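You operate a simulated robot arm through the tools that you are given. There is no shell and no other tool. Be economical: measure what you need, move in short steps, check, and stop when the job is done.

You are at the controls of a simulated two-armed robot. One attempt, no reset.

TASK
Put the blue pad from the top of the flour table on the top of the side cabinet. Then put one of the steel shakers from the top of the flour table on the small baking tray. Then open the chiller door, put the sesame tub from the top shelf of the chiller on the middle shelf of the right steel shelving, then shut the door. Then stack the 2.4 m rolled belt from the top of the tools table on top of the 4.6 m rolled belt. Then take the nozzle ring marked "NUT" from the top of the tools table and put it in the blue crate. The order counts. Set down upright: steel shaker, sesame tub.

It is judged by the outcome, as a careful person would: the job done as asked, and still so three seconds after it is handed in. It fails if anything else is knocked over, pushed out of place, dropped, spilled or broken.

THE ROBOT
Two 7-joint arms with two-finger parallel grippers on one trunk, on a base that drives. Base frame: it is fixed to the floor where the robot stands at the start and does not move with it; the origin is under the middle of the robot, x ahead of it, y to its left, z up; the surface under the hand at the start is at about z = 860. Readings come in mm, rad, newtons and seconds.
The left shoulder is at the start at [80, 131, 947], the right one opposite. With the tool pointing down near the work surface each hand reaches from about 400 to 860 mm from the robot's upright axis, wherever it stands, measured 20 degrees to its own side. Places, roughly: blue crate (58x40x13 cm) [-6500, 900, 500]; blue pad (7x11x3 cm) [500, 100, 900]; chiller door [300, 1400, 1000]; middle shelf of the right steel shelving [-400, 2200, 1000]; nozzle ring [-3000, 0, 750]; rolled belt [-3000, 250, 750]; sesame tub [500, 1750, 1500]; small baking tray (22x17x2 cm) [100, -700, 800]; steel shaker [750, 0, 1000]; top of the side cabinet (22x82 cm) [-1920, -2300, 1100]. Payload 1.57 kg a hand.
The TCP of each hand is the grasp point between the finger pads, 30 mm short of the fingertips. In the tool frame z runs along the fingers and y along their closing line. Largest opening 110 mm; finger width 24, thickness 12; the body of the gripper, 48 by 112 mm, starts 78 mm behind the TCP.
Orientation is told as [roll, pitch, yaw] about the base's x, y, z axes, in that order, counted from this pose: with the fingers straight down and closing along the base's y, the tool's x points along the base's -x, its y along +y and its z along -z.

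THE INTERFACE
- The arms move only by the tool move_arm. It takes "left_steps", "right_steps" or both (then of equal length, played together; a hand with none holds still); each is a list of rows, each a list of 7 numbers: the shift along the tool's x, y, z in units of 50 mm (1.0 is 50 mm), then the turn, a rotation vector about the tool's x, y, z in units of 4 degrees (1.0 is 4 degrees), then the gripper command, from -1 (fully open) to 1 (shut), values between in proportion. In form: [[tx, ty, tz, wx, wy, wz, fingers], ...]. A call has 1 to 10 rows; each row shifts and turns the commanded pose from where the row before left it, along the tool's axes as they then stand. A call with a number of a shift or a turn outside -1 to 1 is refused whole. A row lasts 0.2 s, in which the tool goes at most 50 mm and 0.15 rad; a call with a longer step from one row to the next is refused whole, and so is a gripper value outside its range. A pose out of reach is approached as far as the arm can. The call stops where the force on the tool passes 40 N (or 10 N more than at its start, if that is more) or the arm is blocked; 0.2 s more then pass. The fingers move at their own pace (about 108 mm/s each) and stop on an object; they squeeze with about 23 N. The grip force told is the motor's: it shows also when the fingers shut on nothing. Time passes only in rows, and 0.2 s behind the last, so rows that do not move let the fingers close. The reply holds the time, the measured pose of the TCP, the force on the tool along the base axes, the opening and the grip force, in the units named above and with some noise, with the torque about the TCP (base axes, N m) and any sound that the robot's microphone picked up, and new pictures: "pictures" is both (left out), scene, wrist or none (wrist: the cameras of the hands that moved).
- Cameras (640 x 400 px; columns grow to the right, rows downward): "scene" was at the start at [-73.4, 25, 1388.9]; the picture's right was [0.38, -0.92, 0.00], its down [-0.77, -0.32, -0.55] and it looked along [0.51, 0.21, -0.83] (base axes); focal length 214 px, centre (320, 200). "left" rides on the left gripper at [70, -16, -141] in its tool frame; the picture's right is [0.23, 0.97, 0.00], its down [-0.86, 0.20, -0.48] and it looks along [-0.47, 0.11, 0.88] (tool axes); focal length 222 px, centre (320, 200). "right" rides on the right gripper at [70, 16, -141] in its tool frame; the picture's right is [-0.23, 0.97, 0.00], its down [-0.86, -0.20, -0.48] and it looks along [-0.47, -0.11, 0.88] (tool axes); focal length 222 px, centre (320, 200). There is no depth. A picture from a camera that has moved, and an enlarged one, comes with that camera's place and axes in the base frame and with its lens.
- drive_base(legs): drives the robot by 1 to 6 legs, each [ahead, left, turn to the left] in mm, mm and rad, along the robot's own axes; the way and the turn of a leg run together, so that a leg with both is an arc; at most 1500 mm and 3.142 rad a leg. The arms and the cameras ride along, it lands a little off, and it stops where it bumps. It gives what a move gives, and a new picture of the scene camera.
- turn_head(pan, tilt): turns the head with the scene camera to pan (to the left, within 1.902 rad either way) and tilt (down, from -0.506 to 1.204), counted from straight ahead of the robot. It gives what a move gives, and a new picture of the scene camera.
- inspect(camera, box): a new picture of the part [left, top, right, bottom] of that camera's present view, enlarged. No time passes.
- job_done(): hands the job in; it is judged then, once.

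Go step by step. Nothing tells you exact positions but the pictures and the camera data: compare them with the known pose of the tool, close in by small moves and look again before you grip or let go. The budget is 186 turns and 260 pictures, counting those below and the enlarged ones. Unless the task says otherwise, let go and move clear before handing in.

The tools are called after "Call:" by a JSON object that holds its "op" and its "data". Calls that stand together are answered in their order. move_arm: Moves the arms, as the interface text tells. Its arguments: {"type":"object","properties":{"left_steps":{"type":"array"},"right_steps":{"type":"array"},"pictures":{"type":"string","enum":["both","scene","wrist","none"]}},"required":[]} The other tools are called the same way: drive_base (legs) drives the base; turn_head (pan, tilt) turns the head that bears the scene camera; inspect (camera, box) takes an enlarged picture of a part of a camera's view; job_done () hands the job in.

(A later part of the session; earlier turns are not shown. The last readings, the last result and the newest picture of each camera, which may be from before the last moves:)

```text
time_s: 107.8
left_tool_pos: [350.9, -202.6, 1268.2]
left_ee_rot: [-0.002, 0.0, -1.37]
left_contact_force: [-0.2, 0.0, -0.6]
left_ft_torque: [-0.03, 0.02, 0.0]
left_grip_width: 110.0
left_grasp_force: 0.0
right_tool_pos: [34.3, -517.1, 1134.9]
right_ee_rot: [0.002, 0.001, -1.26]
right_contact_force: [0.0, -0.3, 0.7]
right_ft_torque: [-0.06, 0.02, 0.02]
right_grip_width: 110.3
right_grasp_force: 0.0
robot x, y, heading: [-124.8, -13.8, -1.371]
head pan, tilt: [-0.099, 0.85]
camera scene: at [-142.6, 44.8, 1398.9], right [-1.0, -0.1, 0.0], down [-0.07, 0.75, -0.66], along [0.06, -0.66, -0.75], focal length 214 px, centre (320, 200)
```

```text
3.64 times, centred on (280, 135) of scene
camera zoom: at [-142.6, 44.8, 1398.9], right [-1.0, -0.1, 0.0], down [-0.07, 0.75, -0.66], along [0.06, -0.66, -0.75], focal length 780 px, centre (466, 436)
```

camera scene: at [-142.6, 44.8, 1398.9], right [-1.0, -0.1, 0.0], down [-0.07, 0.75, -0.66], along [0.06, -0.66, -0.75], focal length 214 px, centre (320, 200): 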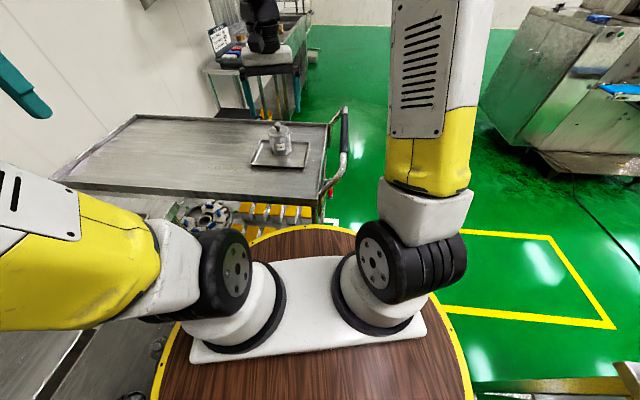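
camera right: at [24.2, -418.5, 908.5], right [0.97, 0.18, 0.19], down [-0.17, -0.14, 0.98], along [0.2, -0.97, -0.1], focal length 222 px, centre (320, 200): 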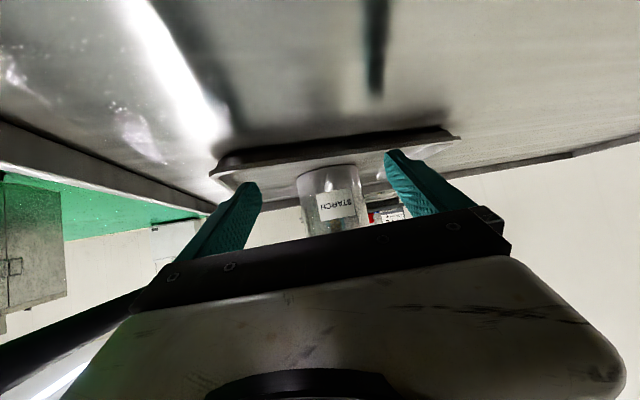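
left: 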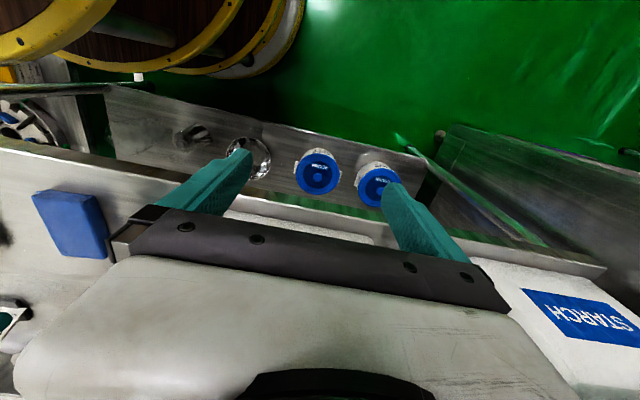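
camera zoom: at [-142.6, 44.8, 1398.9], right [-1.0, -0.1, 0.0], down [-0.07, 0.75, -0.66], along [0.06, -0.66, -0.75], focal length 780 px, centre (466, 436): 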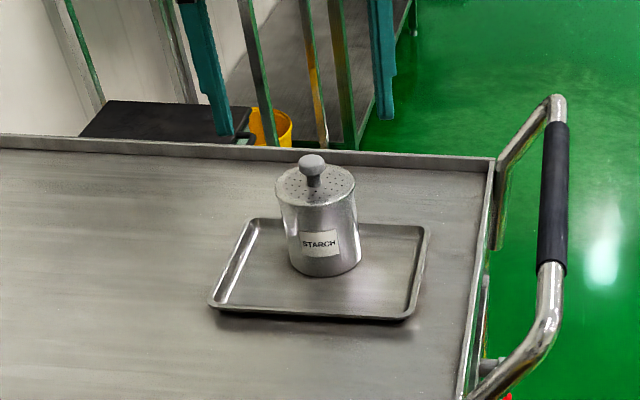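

Step two is done: the shaker stands upright in the tray. Now I turn to the chiller and drive up the aisle.

Call:
{"op": "drive_base", "data": {"legs": [[0, -90, 0], [0, 0, 2.94], [600, 0, 0]]}}

Call:
{"op": "turn_head", "data": {"pan": -0.5, "tilt": 0.2}}

```text
time_s: 118.8
left_tool_pos: [-661.0, 842.8, 1270.1]
left_ee_rot: [-0.003, 0.001, 1.594]
left_contact_force: [-0.2, -0.5, 0.3]
left_ft_torque: [-0.01, -0.02, -0.01]
left_grip_width: 110.0
left_grasp_force: 0.0
right_tool_pos: [-293.9, 1098.9, 1134.9]
right_ee_rot: [0.001, 0.0, 1.704]
right_contact_force: [-0.3, 0.1, 0.5]
right_ft_torque: [0.02, -0.02, -0.02]
right_grip_width: 109.7
right_grasp_force: 0.1
robot x, y, heading: [-226.9, 573.9, 1.593]
head pan, tilt: [-0.099, 0.85]
camera scene: at [-215.4, 509.2, 1398.9], right [1.0, -0.08, 0.0], down [-0.06, -0.75, -0.66], along [0.05, 0.66, -0.75], focal length 214 px, centre (320, 200)
```

scene: 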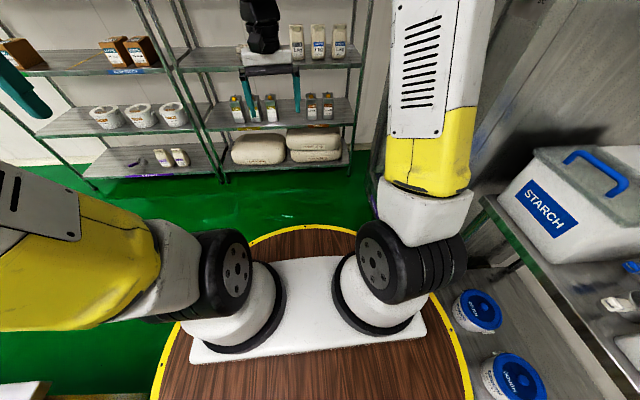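

```text
time_s: 119.9
left_tool_pos: [-661.2, 844.0, 1269.0]
left_ee_rot: [-0.001, 0.0, 1.595]
left_contact_force: [0.2, 0.0, 0.1]
left_ft_torque: [0.01, -0.01, 0.0]
left_grip_width: 110.0
left_grasp_force: 0.2
right_tool_pos: [-295.2, 1097.7, 1134.3]
right_ee_rot: [0.002, 0.0, 1.706]
right_contact_force: [0.6, -0.7, -1.5]
right_ft_torque: [-0.02, 0.04, -0.01]
right_grip_width: 110.2
right_grasp_force: 0.0
robot x, y, heading: [-224.7, 574.6, 1.593]
head pan, tilt: [-0.499, 0.201]
camera scene: at [-178.7, 514.1, 1456.5], right [0.89, -0.46, 0.0], down [-0.09, -0.18, -0.98], along [0.45, 0.87, -0.2], focal length 214 px, centre (320, 200)
```

scene: 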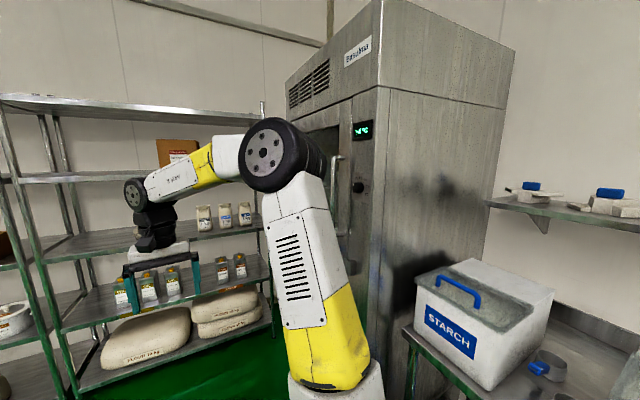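

The chiller front faces -x with its handle on the near side. I drive to stand in front of it, facing +x.

Call:
{"op": "drive_base", "data": {"legs": [[700, 330, 0], [0, 0, -1.593]]}}

Call:
{"op": "turn_head", "data": {"pan": 0.2, "tilt": 0.2}}

```text
time_s: 127.8
left_tool_pos: [-291.7, 1690.7, 1269.1]
left_ee_rot: [0.0, 0.0, 0.02]
left_contact_force: [0.7, 0.1, -0.8]
left_ft_torque: [0.01, -0.01, -0.01]
left_grip_width: 110.0
left_grasp_force: 0.0
right_tool_pos: [-38.9, 1321.5, 1134.0]
right_ee_rot: [0.001, 0.0, 0.128]
right_contact_force: [-0.7, -0.3, 0.3]
right_ft_torque: [-0.01, 0.01, -0.02]
right_grip_width: 110.0
right_grasp_force: 0.0
robot x, y, heading: [-563.5, 1256.5, 0.018]
head pan, tilt: [-0.499, 0.201]
camera scene: at [-620.2, 1210.2, 1456.6], right [-0.46, -0.89, 0.0], down [-0.18, 0.09, -0.98], along [0.87, -0.46, -0.2], focal length 214 px, centre (320, 200)
```

scene: 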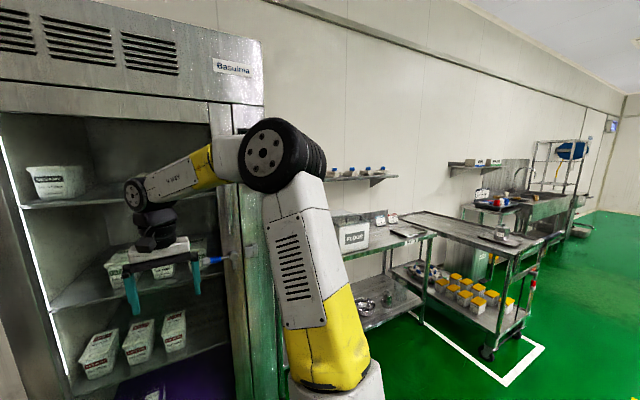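

```text
time_s: 128.9
left_tool_pos: [-290.8, 1690.0, 1268.7]
left_ee_rot: [-0.001, 0.001, 0.02]
left_contact_force: [0.3, -0.8, -0.4]
left_ft_torque: [0.03, -0.02, -0.01]
left_grip_width: 110.2
left_grasp_force: 0.0
right_tool_pos: [-38.5, 1321.7, 1134.8]
right_ee_rot: [0.004, 0.0, 0.131]
right_contact_force: [1.4, -0.3, -0.5]
right_ft_torque: [0.01, -0.01, -0.04]
right_grip_width: 110.1
right_grasp_force: 0.0
robot x, y, heading: [-564.5, 1255.4, 0.01]
head pan, tilt: [0.201, 0.201]
camera scene: at [-611.6, 1273.4, 1456.6], right [0.21, -0.98, 0.0], down [-0.19, -0.04, -0.98], along [0.96, 0.21, -0.2], focal length 214 px, centre (320, 200)
```

scene: 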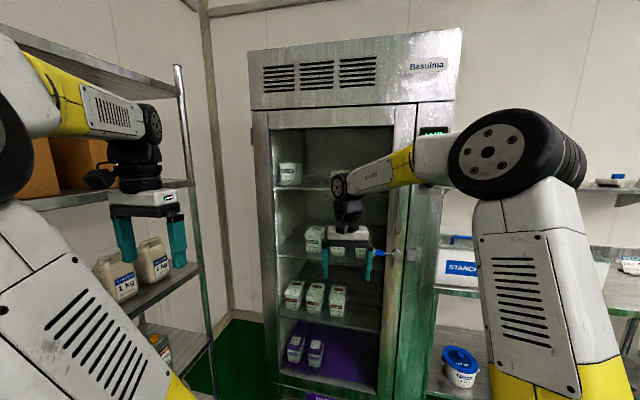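

I zoom in on the chiller.

Call:
{"op": "inspect", "data": {"camera": "scene", "box": [240, 100, 480, 250]}}

Call:
{"op": "inspect", "data": {"camera": "scene", "box": [240, 250, 480, 400]}}

```text
2.67 times, centred on (360, 175) of scene
camera zoom: at [-611.6, 1273.4, 1456.6], right [0.21, -0.98, 0.0], down [-0.19, -0.04, -0.98], along [0.96, 0.21, -0.2], focal length 572 px, centre (213, 267)
```

zoom: 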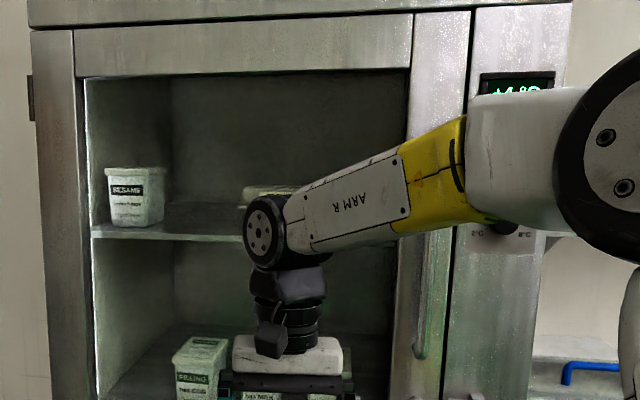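

```text
2.67 times, centred on (360, 325) of scene
camera zoom: at [-611.6, 1273.4, 1456.6], right [0.21, -0.98, 0.0], down [-0.19, -0.04, -0.98], along [0.96, 0.21, -0.2], focal length 572 px, centre (213, -133)
```

zoom: 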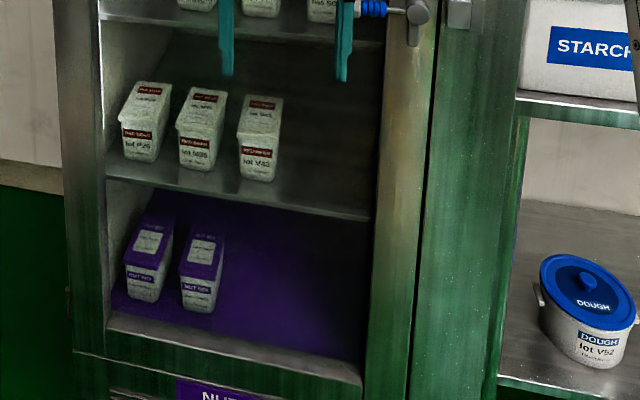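

The right arm hides the handle; I swing it aside and look again.

Call:
{"op": "move_arm", "data": {"right_steps": [[0.3, -0.9, 0, 0, 0, 0, -1], [0.3, -0.9, 0, 0, 0, 0, -1], [0.3, -0.9, 0, 0, 0, 0, -1], [0.3, -0.9, 0, 0, 0, 0, -1], [0.3, -0.9, 0, 0, 0, 0, -1], [0.3, -0.9, 0, 0, 0, 0, -1], [0.3, -0.9, 0, 0, 0, 0, -1]], "pictures": "scene"}}

Call:
{"op": "inspect", "data": {"camera": "scene", "box": [340, 120, 500, 290]}}

```text
time_s: 130.5
left_tool_pos: [-291.0, 1692.0, 1268.8]
left_ee_rot: [-0.004, 0.0, 0.019]
left_contact_force: [-0.9, 1.3, -0.7]
left_ft_torque: [-0.15, 0.02, 0.0]
left_grip_width: 109.9
left_grasp_force: 0.0
right_tool_pos: [-100.9, 1001.1, 1133.4]
right_ee_rot: [0.0, 0.001, 0.134]
right_contact_force: [-0.1, 1.0, -0.8]
right_ft_torque: [-0.1, 0.06, 0.01]
right_grip_width: 110.1
right_grasp_force: 0.1
robot x, y, heading: [-564.8, 1256.6, 0.016]
head pan, tilt: [0.201, 0.201]
camera scene: at [-611.4, 1274.9, 1456.6], right [0.22, -0.98, 0.0], down [-0.2, -0.04, -0.98], along [0.96, 0.21, -0.2], focal length 214 px, centre (320, 200)
```

scene: 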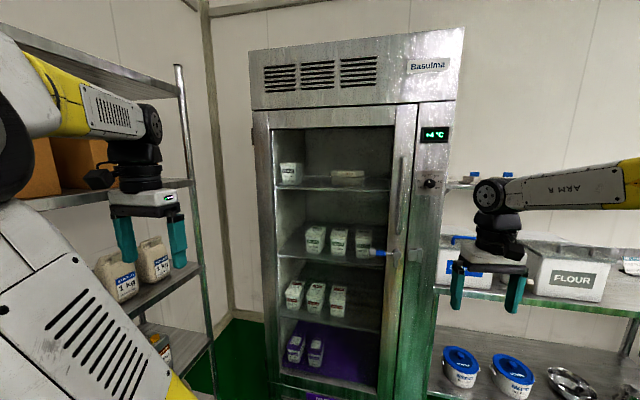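

```text
2.35 times, centred on (420, 205) of scene
camera zoom: at [-611.4, 1274.9, 1456.6], right [0.22, -0.98, 0.0], down [-0.2, -0.04, -0.98], along [0.96, 0.21, -0.2], focal length 505 px, centre (85, 188)
```

zoom: 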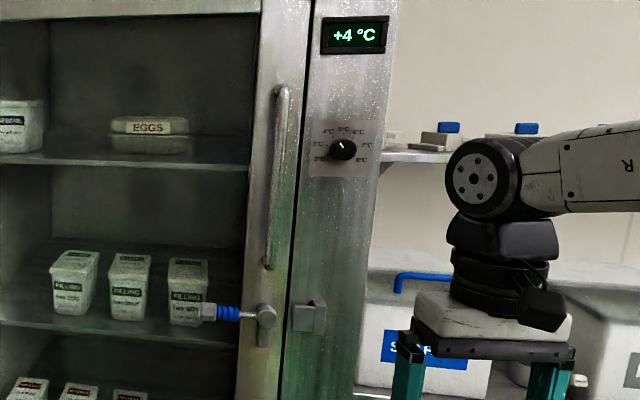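

There's a bar handle and below it a lever latch with a blue grip and a keeper on the frame. Closer look.

Call:
{"op": "inspect", "data": {"camera": "scene", "box": [380, 230, 430, 275]}}

Call:
{"op": "inspect", "data": {"camera": "scene", "box": [380, 140, 430, 240]}}

```text
8.89 times, centred on (405, 252) of scene
camera zoom: at [-611.4, 1274.9, 1456.6], right [0.22, -0.98, 0.0], down [-0.2, -0.04, -0.98], along [0.96, 0.21, -0.2], focal length 1906 px, centre (-436, -267)
```

zoom: 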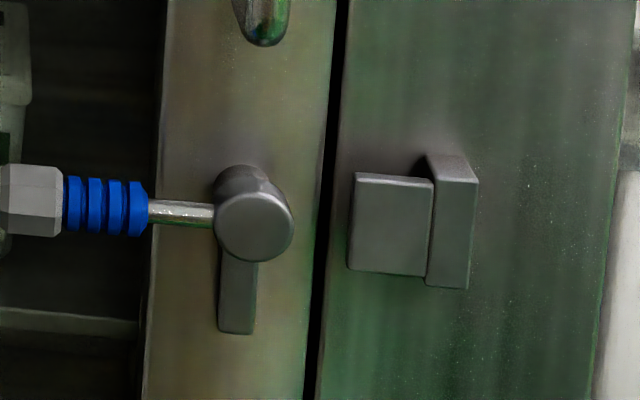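

```text
4.00 times, centred on (405, 190) of scene
camera zoom: at [-611.4, 1274.9, 1456.6], right [0.22, -0.98, 0.0], down [-0.2, -0.04, -0.98], along [0.96, 0.21, -0.2], focal length 858 px, centre (-20, 240)
```

zoom: 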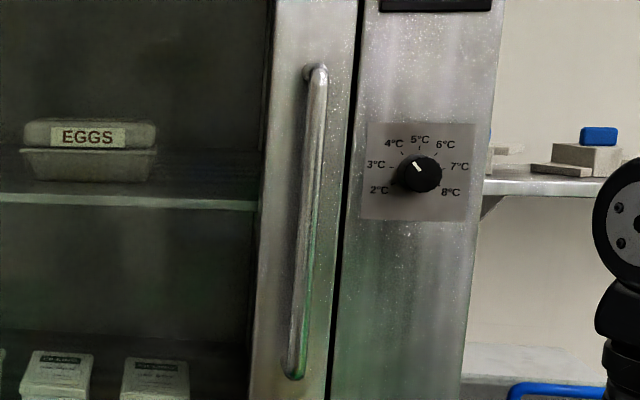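

The lever's tongue points down, so the door is unlatched. I turn the right hand horizontal to pull the bar handle (around y≈1140, z 1160–1450), and drive a little closer.

Call:
{"op": "move_arm", "data": {"right_steps": [[0, 0, -0.8, 0, 0, 1, -1], [0, 0, -0.8, 0, 0, 0.9, -1], [0, 0, -0.6, 0, -1, 0, -1], [0, 0, -0.4, 0, -1, 0, -1], [0, 0, 0, 0, -1, 0, -1], [0, 0, 0, 0, -1, 0, -1], [0, 0, 0, 0, -1, 0, -1], [0, 0, 0, 0, -1, 0, -1], [0, 0, 0, 0, -1, 0, -1], [0, 0, 0, 0, -1, 0, -1]], "pictures": "none"}}

Call:
{"op": "move_arm", "data": {"right_steps": [[0, 0, 0, 0, -1, 0, -1], [0, 0, 0, 0, -1, 0, -1], [0, 0, 0, 0, -1, 0, -1], [0, 0, 0, 0, -1, 0, -1], [0, 0, 0, 0, -1, 0, -1], [0, 0, 0, 0, -1, 0, -1], [0, 0, 0, 0, -1, 0, -1], [0, 0, 0, 0, -1, 0, -1], [0, 0, 0, 0, -1, 0, -1], [0, 0, 0, 0, -1, 0, -1]], "pictures": "none"}}

Call:
{"op": "move_arm", "data": {"right_steps": [[0, 0, 0, 0, -1, 0, -1], [0, 0, 0, 0, -1, 0, -1], [0, 0, 0, 0, -1, 0, -1], [0, 0, 0, 0, -1, 0, -1]], "pictures": "both"}}

```text
time_s: 132.7
left_tool_pos: [-291.4, 1690.4, 1269.5]
left_ee_rot: [-0.002, 0.0, 0.019]
left_contact_force: [0.2, 0.0, 0.1]
left_ft_torque: [-0.02, 0.03, 0.0]
left_grip_width: 109.9
left_grasp_force: 0.0
right_tool_pos: [-103.1, 998.3, 1263.3]
right_ee_rot: [0.003, -0.558, -0.006]
right_contact_force: [0.5, 0.7, 0.9]
right_ft_torque: [-0.01, 0.02, -0.03]
right_grip_width: 109.9
right_grasp_force: 0.0
robot x, y, heading: [-565.2, 1257.9, 0.01]
head pan, tilt: [0.201, 0.201]
```

```text
time_s: 134.9
left_tool_pos: [-289.7, 1690.7, 1268.9]
left_ee_rot: [-0.001, -0.001, 0.018]
left_contact_force: [0.2, 0.1, -0.1]
left_ft_torque: [-0.02, -0.02, 0.03]
left_grip_width: 109.9
left_grasp_force: 0.0
right_tool_pos: [-103.9, 997.0, 1263.4]
right_ee_rot: [0.005, -1.258, -0.009]
right_contact_force: [0.0, -0.8, -0.1]
right_ft_torque: [0.0, 0.01, 0.0]
right_grip_width: 110.1
right_grasp_force: 0.0
robot x, y, heading: [-562.6, 1256.6, 0.015]
head pan, tilt: [0.201, 0.201]
```

```text
time_s: 135.9
left_tool_pos: [-290.6, 1690.2, 1267.9]
left_ee_rot: [0.0, 0.0, 0.02]
left_contact_force: [0.2, -0.2, 0.7]
left_ft_torque: [-0.05, 0.0, -0.01]
left_grip_width: 110.2
left_grasp_force: 0.1
right_tool_pos: [-82.6, 980.2, 1295.1]
right_ee_rot: [0.049, -1.534, -0.05]
right_contact_force: [-0.5, -0.1, 0.3]
right_ft_torque: [-0.04, -0.02, -0.01]
right_grip_width: 110.3
right_grasp_force: 0.0
right hand out of reach, approached as far as the arm can: row 2, 3, 4
robot x, y, heading: [-565.4, 1256.9, 0.019]
head pan, tilt: [0.201, 0.201]
camera scene: at [-611.8, 1273.4, 1456.6], right [0.21, -0.98, 0.0], down [-0.19, -0.04, -0.98], along [0.96, 0.21, -0.2], focal length 214 px, centre (320, 200)
camera right: at [-224.0, 996.7, 1231.2], right [0.01, 0.97, 0.23], down [-0.45, -0.2, 0.87], along [0.89, -0.11, 0.43], focal length 222 px, centre (320, 200)
```

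scene: 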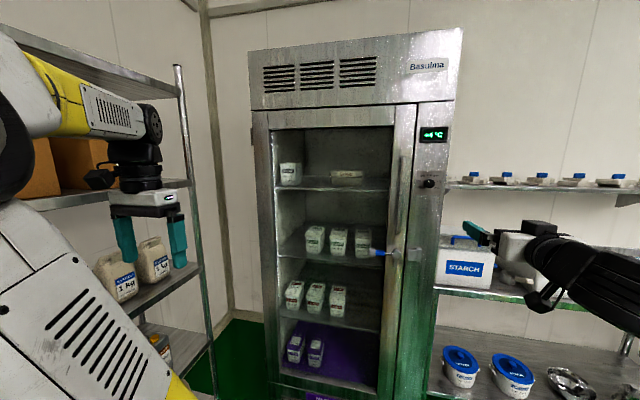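
right: 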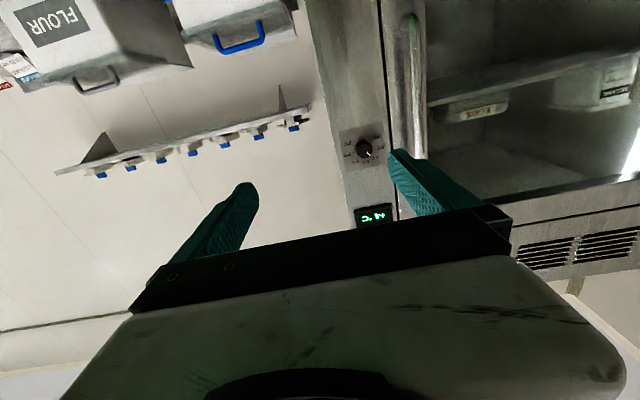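

The handle triangulates to about (196, 1149). I bring the hand in front of it.

Call:
{"op": "move_arm", "data": {"right_steps": [[0, 0.507, 0.75, 0, 0, 0, -1], [0, 0.507, 0.75, 0, 0, 0, -1], [0, 0.507, 0.75, 0, 0, 0, -1], [0, 0.507, 0.75, 0, 0, 0, -1], [0, 0.507, 0.75, 0, 0, 0, -1], [0, 0.507, 0.75, 0, 0, 0, -1], [0, 0, 0, 0, 0, 0, -1]], "pictures": "both"}}

```text
time_s: 137.5
left_tool_pos: [-290.7, 1691.0, 1269.3]
left_ee_rot: [-0.003, 0.0, 0.019]
left_contact_force: [0.1, 0.2, -0.4]
left_ft_torque: [-0.01, 0.0, 0.03]
left_grip_width: 109.9
left_grasp_force: 0.1
right_tool_pos: [145.6, 1132.5, 1288.0]
right_ee_rot: [0.055, -1.536, -0.059]
right_contact_force: [0.9, 0.1, -1.1]
right_ft_torque: [0.0, -0.02, 0.01]
right_grip_width: 109.7
right_grasp_force: 0.0
robot x, y, heading: [-564.5, 1258.6, 0.018]
head pan, tilt: [0.201, 0.201]
camera scene: at [-611.7, 1273.5, 1456.6], right [0.21, -0.98, 0.0], down [-0.19, -0.04, -0.98], along [0.96, 0.21, -0.2], focal length 214 px, centre (320, 200)
camera right: at [4.4, 1149.7, 1224.0], right [0.01, 0.97, 0.23], down [-0.45, -0.2, 0.87], along [0.89, -0.11, 0.44], focal length 222 px, centre (320, 200)
```

scene: 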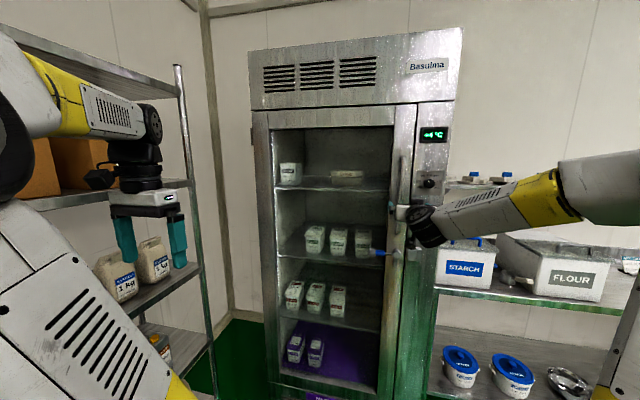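
right: 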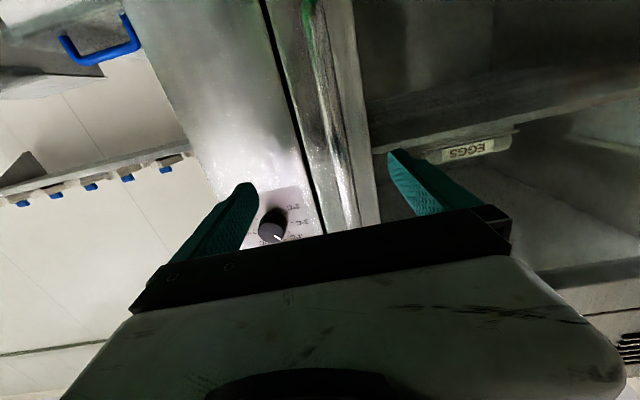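

The bar is between the fingers; I drop below the thermostat knob, narrow the opening, move in and close.

Call:
{"op": "move_arm", "data": {"right_steps": [[0.5, 0.14, 0, 0, 0, 0, -0.3], [0.5, 0.14, 0, 0, 0, 0, -0.3], [0, 0, 0, 0, 0, 0, -0.3], [0, 0, 0.4, 0, 0, 0, -0.3], [0, 0, 0.4, 0, 0, 0, -0.3], [0, 0, 0, 0, 0, 0, -0.3]], "pictures": "both"}}

Call:
{"op": "inspect", "data": {"camera": "scene", "box": [360, 160, 460, 280]}}

```text
time_s: 138.9
left_tool_pos: [-291.5, 1691.3, 1269.8]
left_ee_rot: [-0.003, 0.0, 0.02]
left_contact_force: [0.5, 0.3, -0.1]
left_ft_torque: [0.02, -0.05, 0.0]
left_grip_width: 109.9
left_grasp_force: 0.1
right_tool_pos: [180.9, 1145.0, 1235.3]
right_ee_rot: [0.043, -1.537, -0.046]
right_contact_force: [0.0, -0.1, 0.2]
right_ft_torque: [-0.02, 0.02, 0.0]
right_grip_width: 71.6
right_grasp_force: 0.1
robot x, y, heading: [-564.9, 1258.0, 0.021]
head pan, tilt: [0.201, 0.201]
camera scene: at [-611.7, 1273.4, 1456.6], right [0.21, -0.98, 0.0], down [-0.19, -0.04, -0.98], along [0.96, 0.21, -0.2], focal length 214 px, centre (320, 200)
camera right: at [40.4, 1163.3, 1171.4], right [0.01, 0.97, 0.23], down [-0.45, -0.2, 0.87], along [0.89, -0.11, 0.43], focal length 222 px, centre (320, 200)
```

scene: 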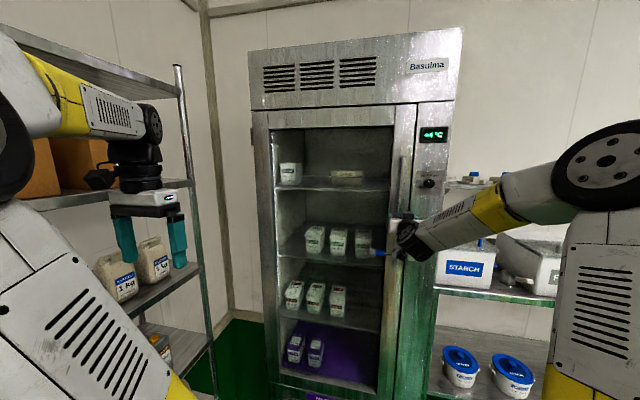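
right: 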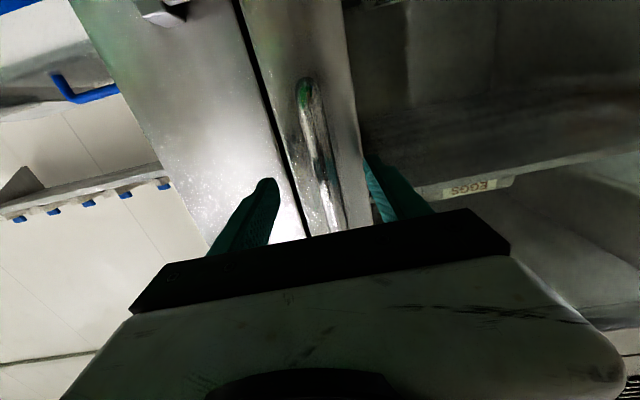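

```text
3.33 times, centred on (410, 220) of scene
camera zoom: at [-611.7, 1273.4, 1456.6], right [0.21, -0.98, 0.0], down [-0.19, -0.04, -0.98], along [0.96, 0.21, -0.2], focal length 715 px, centre (20, 133)
```

zoom: 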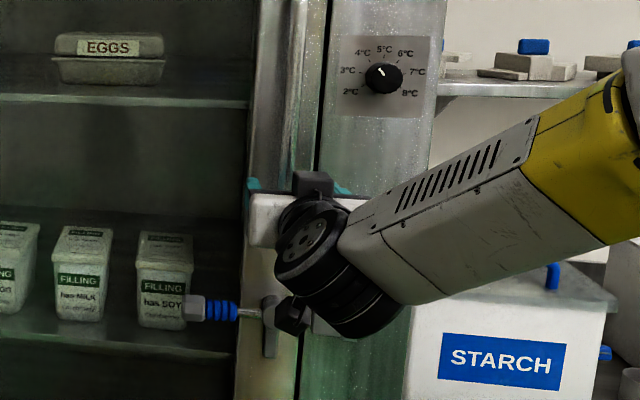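

Slight correction sideways and in, then close on the bar.

Call:
{"op": "move_arm", "data": {"right_steps": [[0, 0.14, 0.2, 0, 0, 0, -0.3], [0, 0, 0, 0, 0, 0, 0.3], [0, 0, 0, 0, 0, 0, 1], [0, 0, 0, 0, 0, 0, 1], [0, 0, 0, 0, 0, 0, 1]], "pictures": "wrist"}}

```text
time_s: 140.1
left_tool_pos: [-291.3, 1689.7, 1269.8]
left_ee_rot: [-0.001, 0.0, 0.02]
left_contact_force: [0.2, -0.1, -0.1]
left_ft_torque: [0.0, 0.04, 0.03]
left_grip_width: 110.1
left_grasp_force: 0.0
right_tool_pos: [191.8, 1153.1, 1235.5]
right_ee_rot: [0.043, -1.535, -0.049]
right_contact_force: [2.0, -2.1, 0.1]
right_ft_torque: [-0.18, 0.29, -0.05]
right_grip_width: 18.0
right_grasp_force: 33.1
robot x, y, heading: [-565.9, 1257.3, 0.012]
head pan, tilt: [0.201, 0.201]
camera right: at [50.6, 1169.6, 1171.7], right [0.01, 0.97, 0.23], down [-0.45, -0.2, 0.87], along [0.89, -0.11, 0.43], focal length 222 px, centre (320, 200)
```

right: 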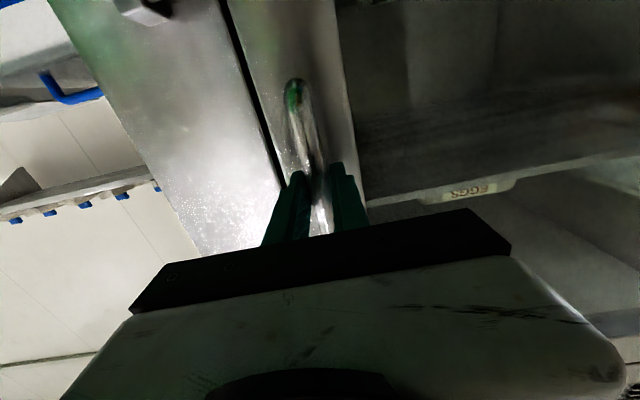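

Bar gripped (18 mm). I pull a little with the base to test.

Call:
{"op": "drive_base", "data": {"legs": [[-80, 5, 0]]}}

```text
time_s: 141.2
left_tool_pos: [-372.1, 1695.7, 1268.7]
left_ee_rot: [-0.004, 0.001, 0.019]
left_contact_force: [0.3, 0.2, -0.1]
left_ft_torque: [0.04, 0.03, -0.01]
left_grip_width: 110.1
left_grasp_force: 0.0
right_tool_pos: [110.5, 1162.0, 1235.3]
right_ee_rot: [0.007, -1.534, -0.001]
right_contact_force: [6.1, 29.2, -0.5]
right_ft_torque: [0.02, 0.11, 0.32]
right_grip_width: 17.9
right_grasp_force: 32.0
robot x, y, heading: [-641.5, 1262.8, 0.016]
head pan, tilt: [0.201, 0.201]
camera scene: at [-691.5, 1279.1, 1456.6], right [0.22, -0.98, 0.0], down [-0.2, -0.04, -0.98], along [0.96, 0.21, -0.2], focal length 214 px, centre (320, 200)
```

scene: 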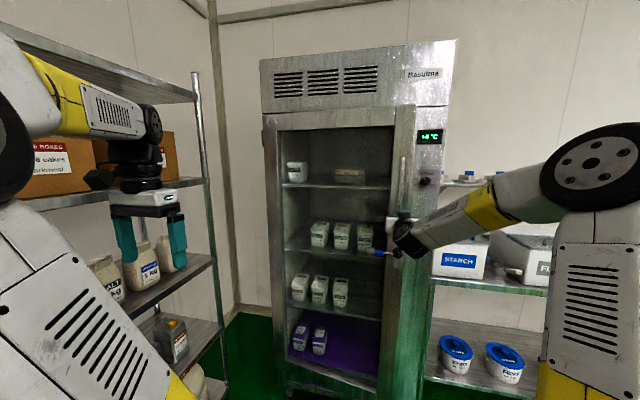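

The door opens. I pull the left hand in, and continue pulling along the door's arc.

Call:
{"op": "move_arm", "data": {"left_steps": [[0.3, -0.8, 0, 0, 0, 0, -1], [0.3, -0.8, 0, 0, 0, 0, -1], [0.3, -0.8, 0, 0, 0, 0, -1]], "pictures": "none"}}

Call:
{"op": "drive_base", "data": {"legs": [[-69, 27, 0], [-72, 31, 0], [-67, 40, 0]]}}

```text
time_s: 141.9
left_tool_pos: [-415.2, 1572.6, 1269.0]
left_ee_rot: [-0.002, -0.001, 0.02]
left_contact_force: [-1.0, 0.4, -0.5]
left_ft_torque: [0.03, 0.02, -0.01]
left_grip_width: 110.0
left_grasp_force: 0.1
right_tool_pos: [110.8, 1162.4, 1235.7]
right_ee_rot: [0.037, -1.533, -0.029]
right_contact_force: [0.5, 6.6, 0.0]
right_ft_torque: [-0.09, 0.55, 0.2]
right_grip_width: 17.9
right_grasp_force: 32.1
robot x, y, heading: [-649.5, 1261.3, 0.019]
head pan, tilt: [0.201, 0.201]
```

```text
time_s: 144.1
left_tool_pos: [-578.2, 1642.2, 1270.0]
left_ee_rot: [-0.003, -0.004, 0.017]
left_contact_force: [0.0, -0.3, -0.4]
left_ft_torque: [-0.02, 0.01, -0.04]
left_grip_width: 109.9
left_grasp_force: 0.0
right_tool_pos: [-53.9, 1223.4, 1236.5]
right_ee_rot: [0.011, -1.537, -0.021]
right_contact_force: [1.3, -0.9, -0.1]
right_ft_torque: [-0.03, -0.35, -0.22]
right_grip_width: 17.6
right_grasp_force: 32.3
robot x, y, heading: [-808.7, 1333.9, 0.013]
head pan, tilt: [0.201, 0.201]
stopped in leg 3: the force on the tool passed its limit at 42 N (the readings are from after the stop); the commanded pose is now the measured one
camera scene: at [-857.0, 1347.5, 1456.6], right [0.21, -0.98, 0.0], down [-0.19, -0.04, -0.98], along [0.96, 0.21, -0.2], focal length 214 px, centre (320, 200)
```

scene: 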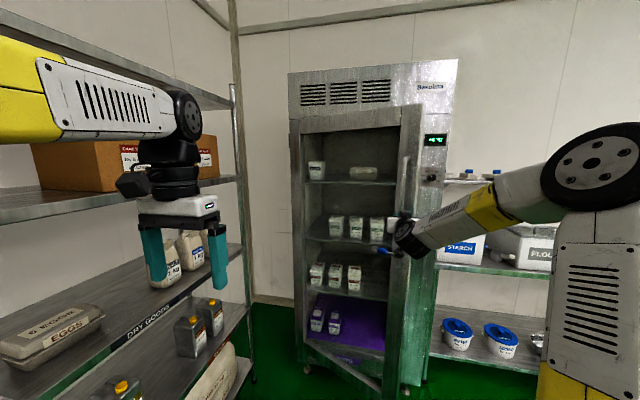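

Refit: hinge about (215, 1720), radius 567; the door is at ~28°. I pull on to about 45°.

Call:
{"op": "drive_base", "data": {"legs": [[-42, 24, 0], [-38, 26, 0], [-28, 23, 0], [-24, 24, 0]]}}

```text
time_s: 146.4
left_tool_pos: [-711.5, 1737.4, 1270.0]
left_ee_rot: [0.0, 0.001, 0.019]
left_contact_force: [0.3, 0.4, 0.6]
left_ft_torque: [-0.01, -0.01, -0.01]
left_grip_width: 109.9
left_grasp_force: 0.0
right_tool_pos: [-187.0, 1319.9, 1235.4]
right_ee_rot: [-0.004, -1.537, -0.003]
right_contact_force: [4.0, 5.1, 0.4]
right_ft_torque: [0.02, -0.29, 0.12]
right_grip_width: 17.9
right_grasp_force: 32.4
robot x, y, heading: [-943.8, 1429.8, 0.019]
head pan, tilt: [0.201, 0.201]
camera scene: at [-989.8, 1443.4, 1456.6], right [0.21, -0.98, 0.0], down [-0.2, -0.04, -0.98], along [0.96, 0.21, -0.2], focal length 214 px, centre (320, 200)
```

scene: 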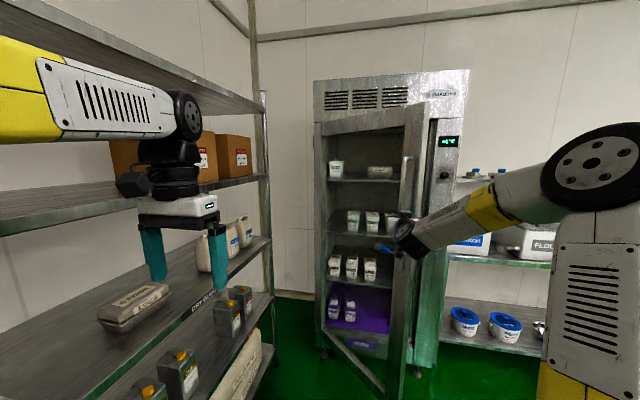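

The model fits. I tuck in the left hand, and pull on to 60°.

Call:
{"op": "move_arm", "data": {"left_steps": [[-0.2, -0.9, 0, 0, 0, 0, -1], [-0.2, -0.9, 0, 0, 0, 0, -1], [-0.2, -0.9, 0, 0, 0, 0, -1]], "pictures": "none"}}

Call:
{"op": "drive_base", "data": {"legs": [[-32, 37, 0], [-30, 39, 0], [-27, 41, 0]]}}

```text
time_s: 147.2
left_tool_pos: [-680.6, 1603.2, 1268.7]
left_ee_rot: [-0.002, -0.001, 0.02]
left_contact_force: [0.0, 0.6, 0.3]
left_ft_torque: [0.01, 0.0, -0.01]
left_grip_width: 110.0
left_grasp_force: 0.1
right_tool_pos: [-186.9, 1319.5, 1235.1]
right_ee_rot: [0.005, -1.536, -0.009]
right_contact_force: [2.0, 1.8, -1.3]
right_ft_torque: [0.01, -0.14, -0.13]
right_grip_width: 17.7
right_grasp_force: 32.3
robot x, y, heading: [-945.2, 1427.4, 0.012]
head pan, tilt: [0.201, 0.201]
```

```text
time_s: 149.2
left_tool_pos: [-771.5, 1717.5, 1269.8]
left_ee_rot: [-0.002, -0.002, 0.019]
left_contact_force: [-0.2, 0.4, 0.9]
left_ft_torque: [-0.03, -0.01, -0.02]
left_grip_width: 109.9
left_grasp_force: 0.1
right_tool_pos: [-277.9, 1434.7, 1235.1]
right_ee_rot: [0.013, -1.536, -0.021]
right_contact_force: [-15.0, -8.9, -3.5]
right_ft_torque: [-0.05, 0.02, -0.02]
right_grip_width: 18.0
right_grasp_force: 32.2
robot x, y, heading: [-1034.5, 1543.7, 0.009]
head pan, tilt: [0.201, 0.201]
camera scene: at [-1081.0, 1557.8, 1456.6], right [0.21, -0.98, 0.0], down [-0.19, -0.04, -0.98], along [0.96, 0.21, -0.2], focal length 214 px, centre (320, 200)
```

scene: 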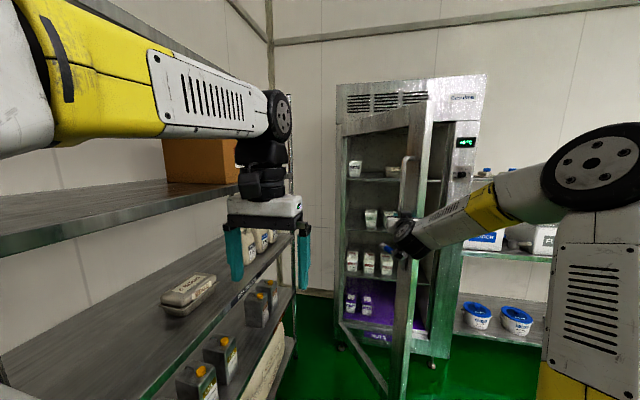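

Now I swing it on with the arm towards 85°.

Call:
{"op": "move_arm", "data": {"right_steps": [[0, 0.45, -0.23, 0, 0, 0, 1], [0, 0.45, -0.23, 0, 0, 0, 1], [0, 0.46, -0.19, 0, 0, 0, 1], [0, 0.46, -0.19, 0, 0, 0, 1], [0, 0.47, -0.15, 0, 0, 0, 1], [0, 0.47, -0.15, 0, 0, 0, 1], [0, 0.49, -0.1, 0, 0, 0, 1], [0, 0.49, -0.1, 0, 0, 0, 1], [0, 0.49, -0.07, 0, 0, 0, 1], [0, 0.49, -0.07, 0, 0, 0, 1]], "pictures": "scene"}}

```text
time_s: 151.4
left_tool_pos: [-771.4, 1718.7, 1269.0]
left_ee_rot: [-0.002, -0.003, 0.018]
left_contact_force: [-0.7, 1.1, 0.4]
left_ft_torque: [0.02, 0.0, 0.01]
left_grip_width: 110.1
left_grasp_force: 0.1
right_tool_pos: [-350.3, 1672.5, 1238.6]
right_ee_rot: [0.017, -1.535, -0.021]
right_contact_force: [-19.2, -1.1, -4.6]
right_ft_torque: [-0.11, -0.25, 0.06]
right_grip_width: 17.7
right_grasp_force: 32.5
robot x, y, heading: [-1031.6, 1542.3, 0.017]
head pan, tilt: [0.201, 0.201]
camera scene: at [-1081.1, 1558.6, 1456.6], right [0.21, -0.98, 0.0], down [-0.19, -0.04, -0.98], along [0.96, 0.21, -0.2], focal length 214 px, centre (320, 200)
```

scene: 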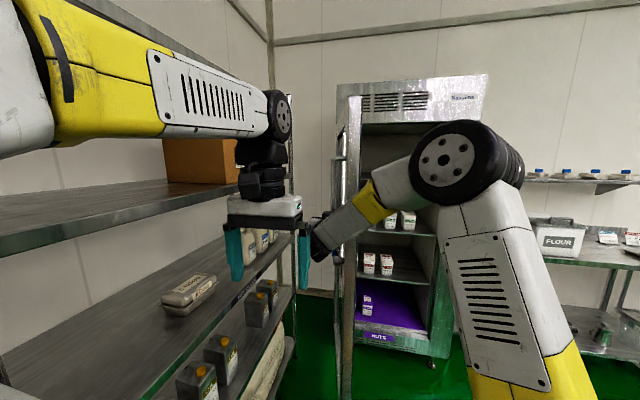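

Door at about 85°. I release the bar and draw the hand back.

Call:
{"op": "move_arm", "data": {"right_steps": [[0, 0, 0, 0, 0, 0, 0.45], [0, 0, 0, 0, 0, 0, 0.4], [0, 0, -0.5, 0, 0, 0, 0.4], [0, 0, -0.6, 0, 0, 0, 0.4], [0, -0.5, -0.6, 0, 0, 0, 0.4], [0, -0.9, 0, 0, 0, 0, 0.4], [0, -0.9, 0, 0, 0, 0, 0.4], [0, -0.9, 0, 0, 0, 0, 0.4], [0, -0.9, 0, 0, 0, 0, 0.4], [0, -0.9, 0, 0, 0, 0, 0.4]], "pictures": "scene"}}

```text
time_s: 153.6
left_tool_pos: [-771.7, 1718.5, 1268.6]
left_ee_rot: [-0.001, 0.0, 0.02]
left_contact_force: [0.3, -0.4, 0.2]
left_ft_torque: [-0.03, 0.02, -0.03]
left_grip_width: 110.2
left_grasp_force: 0.0
right_tool_pos: [-435.7, 1421.5, 1240.5]
right_ee_rot: [0.006, -1.534, -0.013]
right_contact_force: [0.0, 0.3, -0.1]
right_ft_torque: [-0.01, 0.01, -0.03]
right_grip_width: 32.8
right_grasp_force: 0.1
robot x, y, heading: [-1031.5, 1541.3, 0.014]
head pan, tilt: [0.201, 0.201]
camera scene: at [-1080.2, 1558.7, 1456.6], right [0.21, -0.98, 0.0], down [-0.19, -0.04, -0.98], along [0.96, 0.21, -0.2], focal length 214 px, centre (320, 200)
```

scene: 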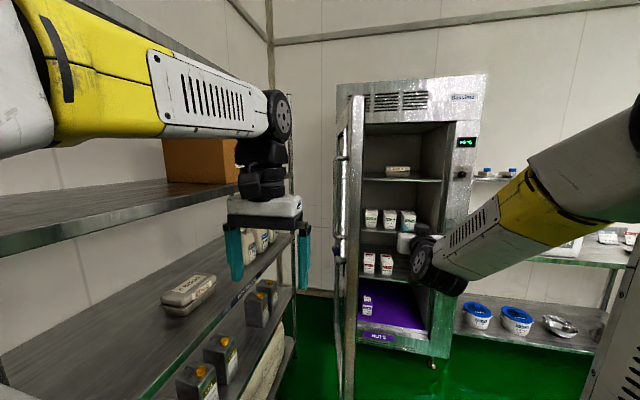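

Now I reposition to the inner side of the door and look into the chiller.

Call:
{"op": "drive_base", "data": {"legs": [[0, -220, 0], [480, 0, 0]]}}

Call:
{"op": "turn_head", "data": {"pan": 0.45, "tilt": 0.15}}

```text
time_s: 157.7
left_tool_pos: [-292.2, 1505.9, 1269.6]
left_ee_rot: [-0.002, 0.0, 0.02]
left_contact_force: [-0.1, 0.9, 0.6]
left_ft_torque: [0.0, 0.01, -0.01]
left_grip_width: 110.2
left_grasp_force: 0.1
right_tool_pos: [44.1, 1212.3, 1241.6]
right_ee_rot: [0.004, -1.535, -0.006]
right_contact_force: [-0.2, -0.2, -1.0]
right_ft_torque: [0.0, -0.03, 0.02]
right_grip_width: 32.9
right_grasp_force: 0.1
robot x, y, heading: [-552.3, 1330.9, 0.014]
head pan, tilt: [0.201, 0.201]
camera scene: at [-601.0, 1346.6, 1456.6], right [0.22, -0.98, 0.0], down [-0.19, -0.04, -0.98], along [0.96, 0.21, -0.2], focal length 214 px, centre (320, 200)
```

scene: 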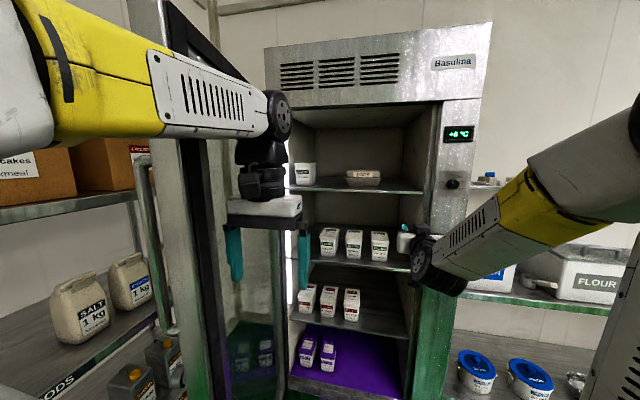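

```text
time_s: 158.5
left_tool_pos: [-292.6, 1508.1, 1268.6]
left_ee_rot: [-0.001, -0.002, 0.021]
left_contact_force: [-0.1, -0.8, 0.4]
left_ft_torque: [-0.01, 0.01, 0.0]
left_grip_width: 109.9
left_grasp_force: 0.1
right_tool_pos: [43.9, 1213.0, 1241.2]
right_ee_rot: [0.003, -1.532, -0.009]
right_contact_force: [-0.5, 0.3, 1.2]
right_ft_torque: [0.02, 0.0, 0.02]
right_grip_width: 33.0
right_grasp_force: 0.0
robot x, y, heading: [-553.2, 1335.0, 0.018]
head pan, tilt: [0.45, 0.15]
camera scene: at [-609.1, 1368.2, 1461.3], right [0.45, -0.89, 0.0], down [-0.13, -0.07, -0.99], along [0.88, 0.45, -0.15], focal length 214 px, centre (320, 200)
```

scene: 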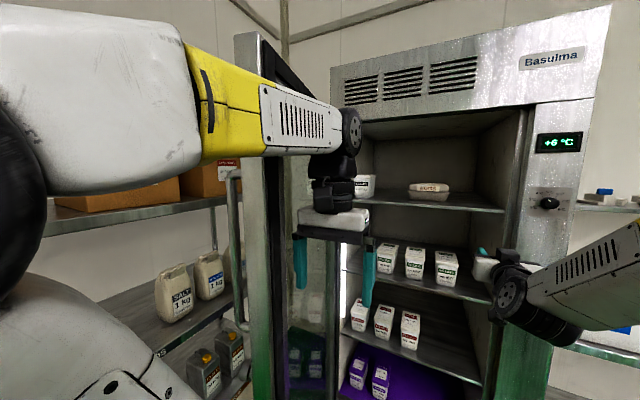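

I inspect the sesame tub closely.

Call:
{"op": "inspect", "data": {"camera": "scene", "box": [330, 150, 470, 240]}}

Call:
{"op": "inspect", "data": {"camera": "right", "box": [0, 0, 640, 400]}}

```text
4.44 times, centred on (400, 195) of scene
camera zoom: at [-609.1, 1368.2, 1461.3], right [0.45, -0.89, 0.0], down [-0.13, -0.07, -0.99], along [0.88, 0.45, -0.15], focal length 953 px, centre (-36, 222)
```

zoom: 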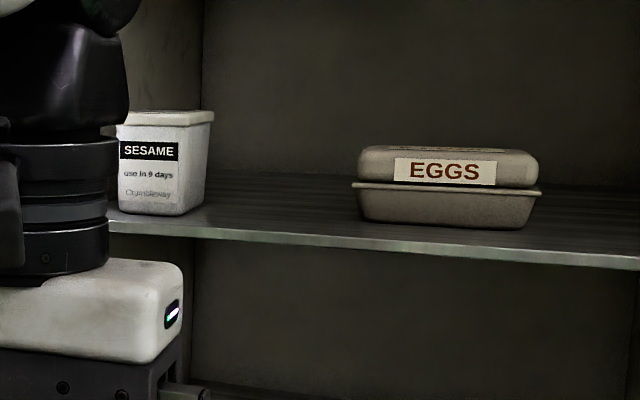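

```text
1.00 times, centred on (320, 200) of right (not enlarged: the box is as wide or as high as the picture)
camera zoom: at [-97.7, 1230.1, 1176.9], right [0.01, 0.97, 0.23], down [-0.45, -0.2, 0.87], along [0.89, -0.11, 0.43], focal length 222 px, centre (320, 200)
```

zoom: 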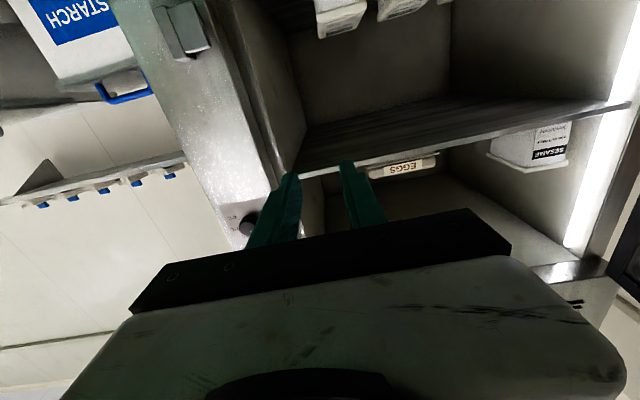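

Tub: about 77 mm wide, centre near (405, 1650), z 1320–1423. First I push the door further open with the left hand's side, to about 103°.

Call:
{"op": "move_arm", "data": {"left_steps": [[0, 0.72, 0, 0, 0, 0, -1], [0, 0.72, 0, 0, 0, 0, -1], [0, 0.72, 0, 0, 0, 0, -1], [0, 0.72, 0, 0, 0, 0, -1], [0, 0.72, 0, 0, 0, 0, -1], [0, 0.72, 0, 0, 0, 0, -1]], "pictures": "scene"}}

```text
time_s: 159.9
left_tool_pos: [-297.7, 1721.5, 1268.3]
left_ee_rot: [-0.004, -0.001, 0.019]
left_contact_force: [-0.1, -13.9, -3.7]
left_ft_torque: [1.08, 0.06, -0.15]
left_grip_width: 97.4
left_grasp_force: 0.0
right_tool_pos: [43.6, 1210.8, 1241.5]
right_ee_rot: [0.024, -1.533, -0.027]
right_contact_force: [-0.6, 0.3, 1.0]
right_ft_torque: [0.01, 0.05, -0.01]
right_grip_width: 33.1
right_grasp_force: 0.0
robot x, y, heading: [-554.4, 1332.9, 0.016]
head pan, tilt: [0.45, 0.15]
camera scene: at [-609.1, 1367.1, 1461.3], right [0.45, -0.89, 0.0], down [-0.13, -0.07, -0.99], along [0.88, 0.45, -0.15], focal length 214 px, centre (320, 200)
```

scene: 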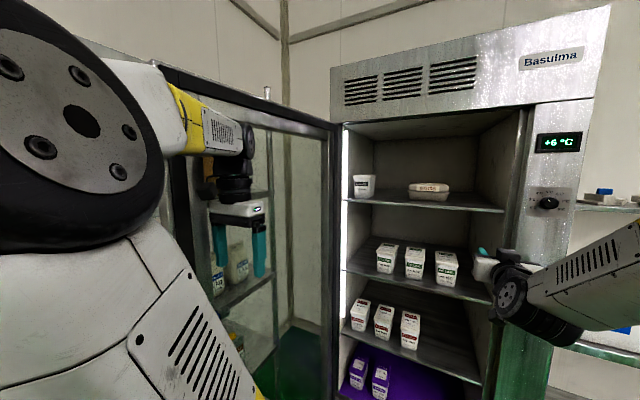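

Door is pushed well open. I bring the left hand back in and raise the right one to the tub's height, then move closer.

Call:
{"op": "move_arm", "data": {"left_steps": [[0, -0.9, 0, 0, 0, 0, -1], [0, -0.9, 0, 0, 0, 0, -1], [0, -0.9, 0, 0, 0, 0, -1], [0, -0.9, 0, 0, 0, 0, -1], [0.3, -0.9, 0, 0, 0, 0, -1], [0.3, -0.5, 0, 0, 0, 0, -1]], "right_steps": [[-0.5, 0, 0, 0, 1, 0, -0.8], [-0.5, 0, 0, 0, 1, 0, -0.8], [-0.5, 0, 0, 0, 1, 0, -0.8], [-0.5, 0, 0, 0, 0.3, 0, -0.8], [-0.5, 0, 0, 1, 0, 0, -0.8], [-0.4, 0, 0, 1, 0, 0, -0.8]], "pictures": "none"}}

Call:
{"op": "drive_base", "data": {"legs": [[110, 37, 0.234]]}}

Call:
{"op": "inspect", "data": {"camera": "right", "box": [0, 0, 640, 400]}}

```text
time_s: 161.3
left_tool_pos: [-323.2, 1472.5, 1270.0]
left_ee_rot: [-0.003, -0.001, 0.021]
left_contact_force: [-0.6, 0.5, -0.7]
left_ft_torque: [-0.03, 0.01, 0.02]
left_grip_width: 109.9
left_grasp_force: 0.1
right_tool_pos: [69.4, 1210.4, 1384.1]
right_ee_rot: [-0.145, -1.304, -0.002]
right_contact_force: [-0.1, -0.9, 0.4]
right_ft_torque: [-0.01, 0.0, 0.01]
right_grip_width: 98.9
right_grasp_force: 0.2
robot x, y, heading: [-550.4, 1330.7, 0.019]
head pan, tilt: [0.45, 0.15]
```

```text
time_s: 162.5
left_tool_pos: [-257.2, 1573.2, 1269.9]
left_ee_rot: [-0.002, -0.002, 0.256]
left_contact_force: [0.0, 0.7, -1.8]
left_ft_torque: [0.02, -0.01, -0.02]
left_grip_width: 110.0
left_grasp_force: 0.1
right_tool_pos: [184.9, 1408.1, 1382.9]
right_ee_rot: [-0.139, -1.304, 0.228]
right_contact_force: [0.8, 0.1, -0.6]
right_ft_torque: [0.03, 0.01, 0.0]
right_grip_width: 98.5
right_grasp_force: 0.0
robot x, y, heading: [-448.6, 1381.3, 0.254]
head pan, tilt: [0.45, 0.15]
camera scene: at [-512.0, 1405.4, 1461.3], right [0.65, -0.76, 0.0], down [-0.11, -0.1, -0.99], along [0.76, 0.64, -0.15], focal length 214 px, centre (320, 200)
```

scene: 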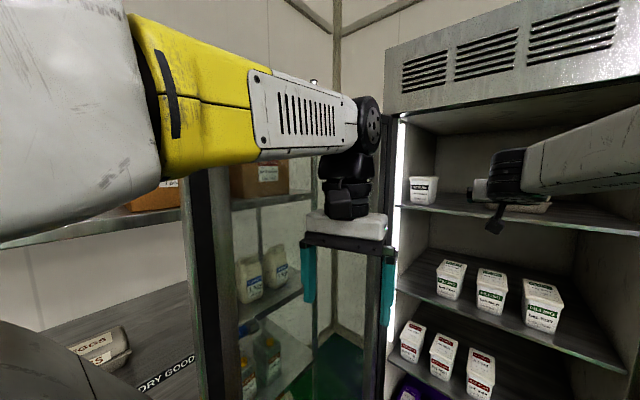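

```text
1.00 times, centred on (320, 200) of right (not enlarged: the box is as wide or as high as the picture)
camera zoom: at [31.8, 1410.2, 1352.9], right [-0.03, 0.98, 0.18], down [-0.22, -0.19, 0.96], along [0.97, -0.01, 0.22], focal length 222 px, centre (320, 200)
```

zoom: 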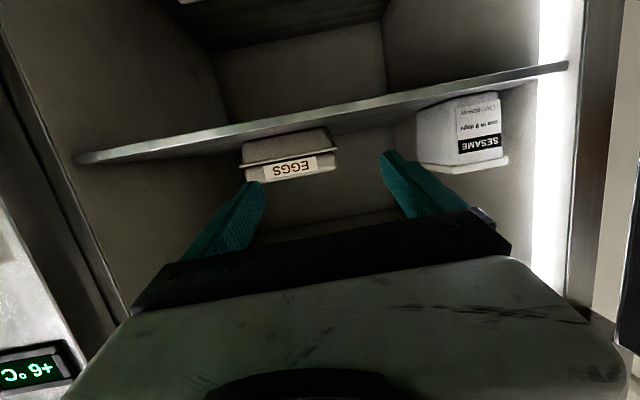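

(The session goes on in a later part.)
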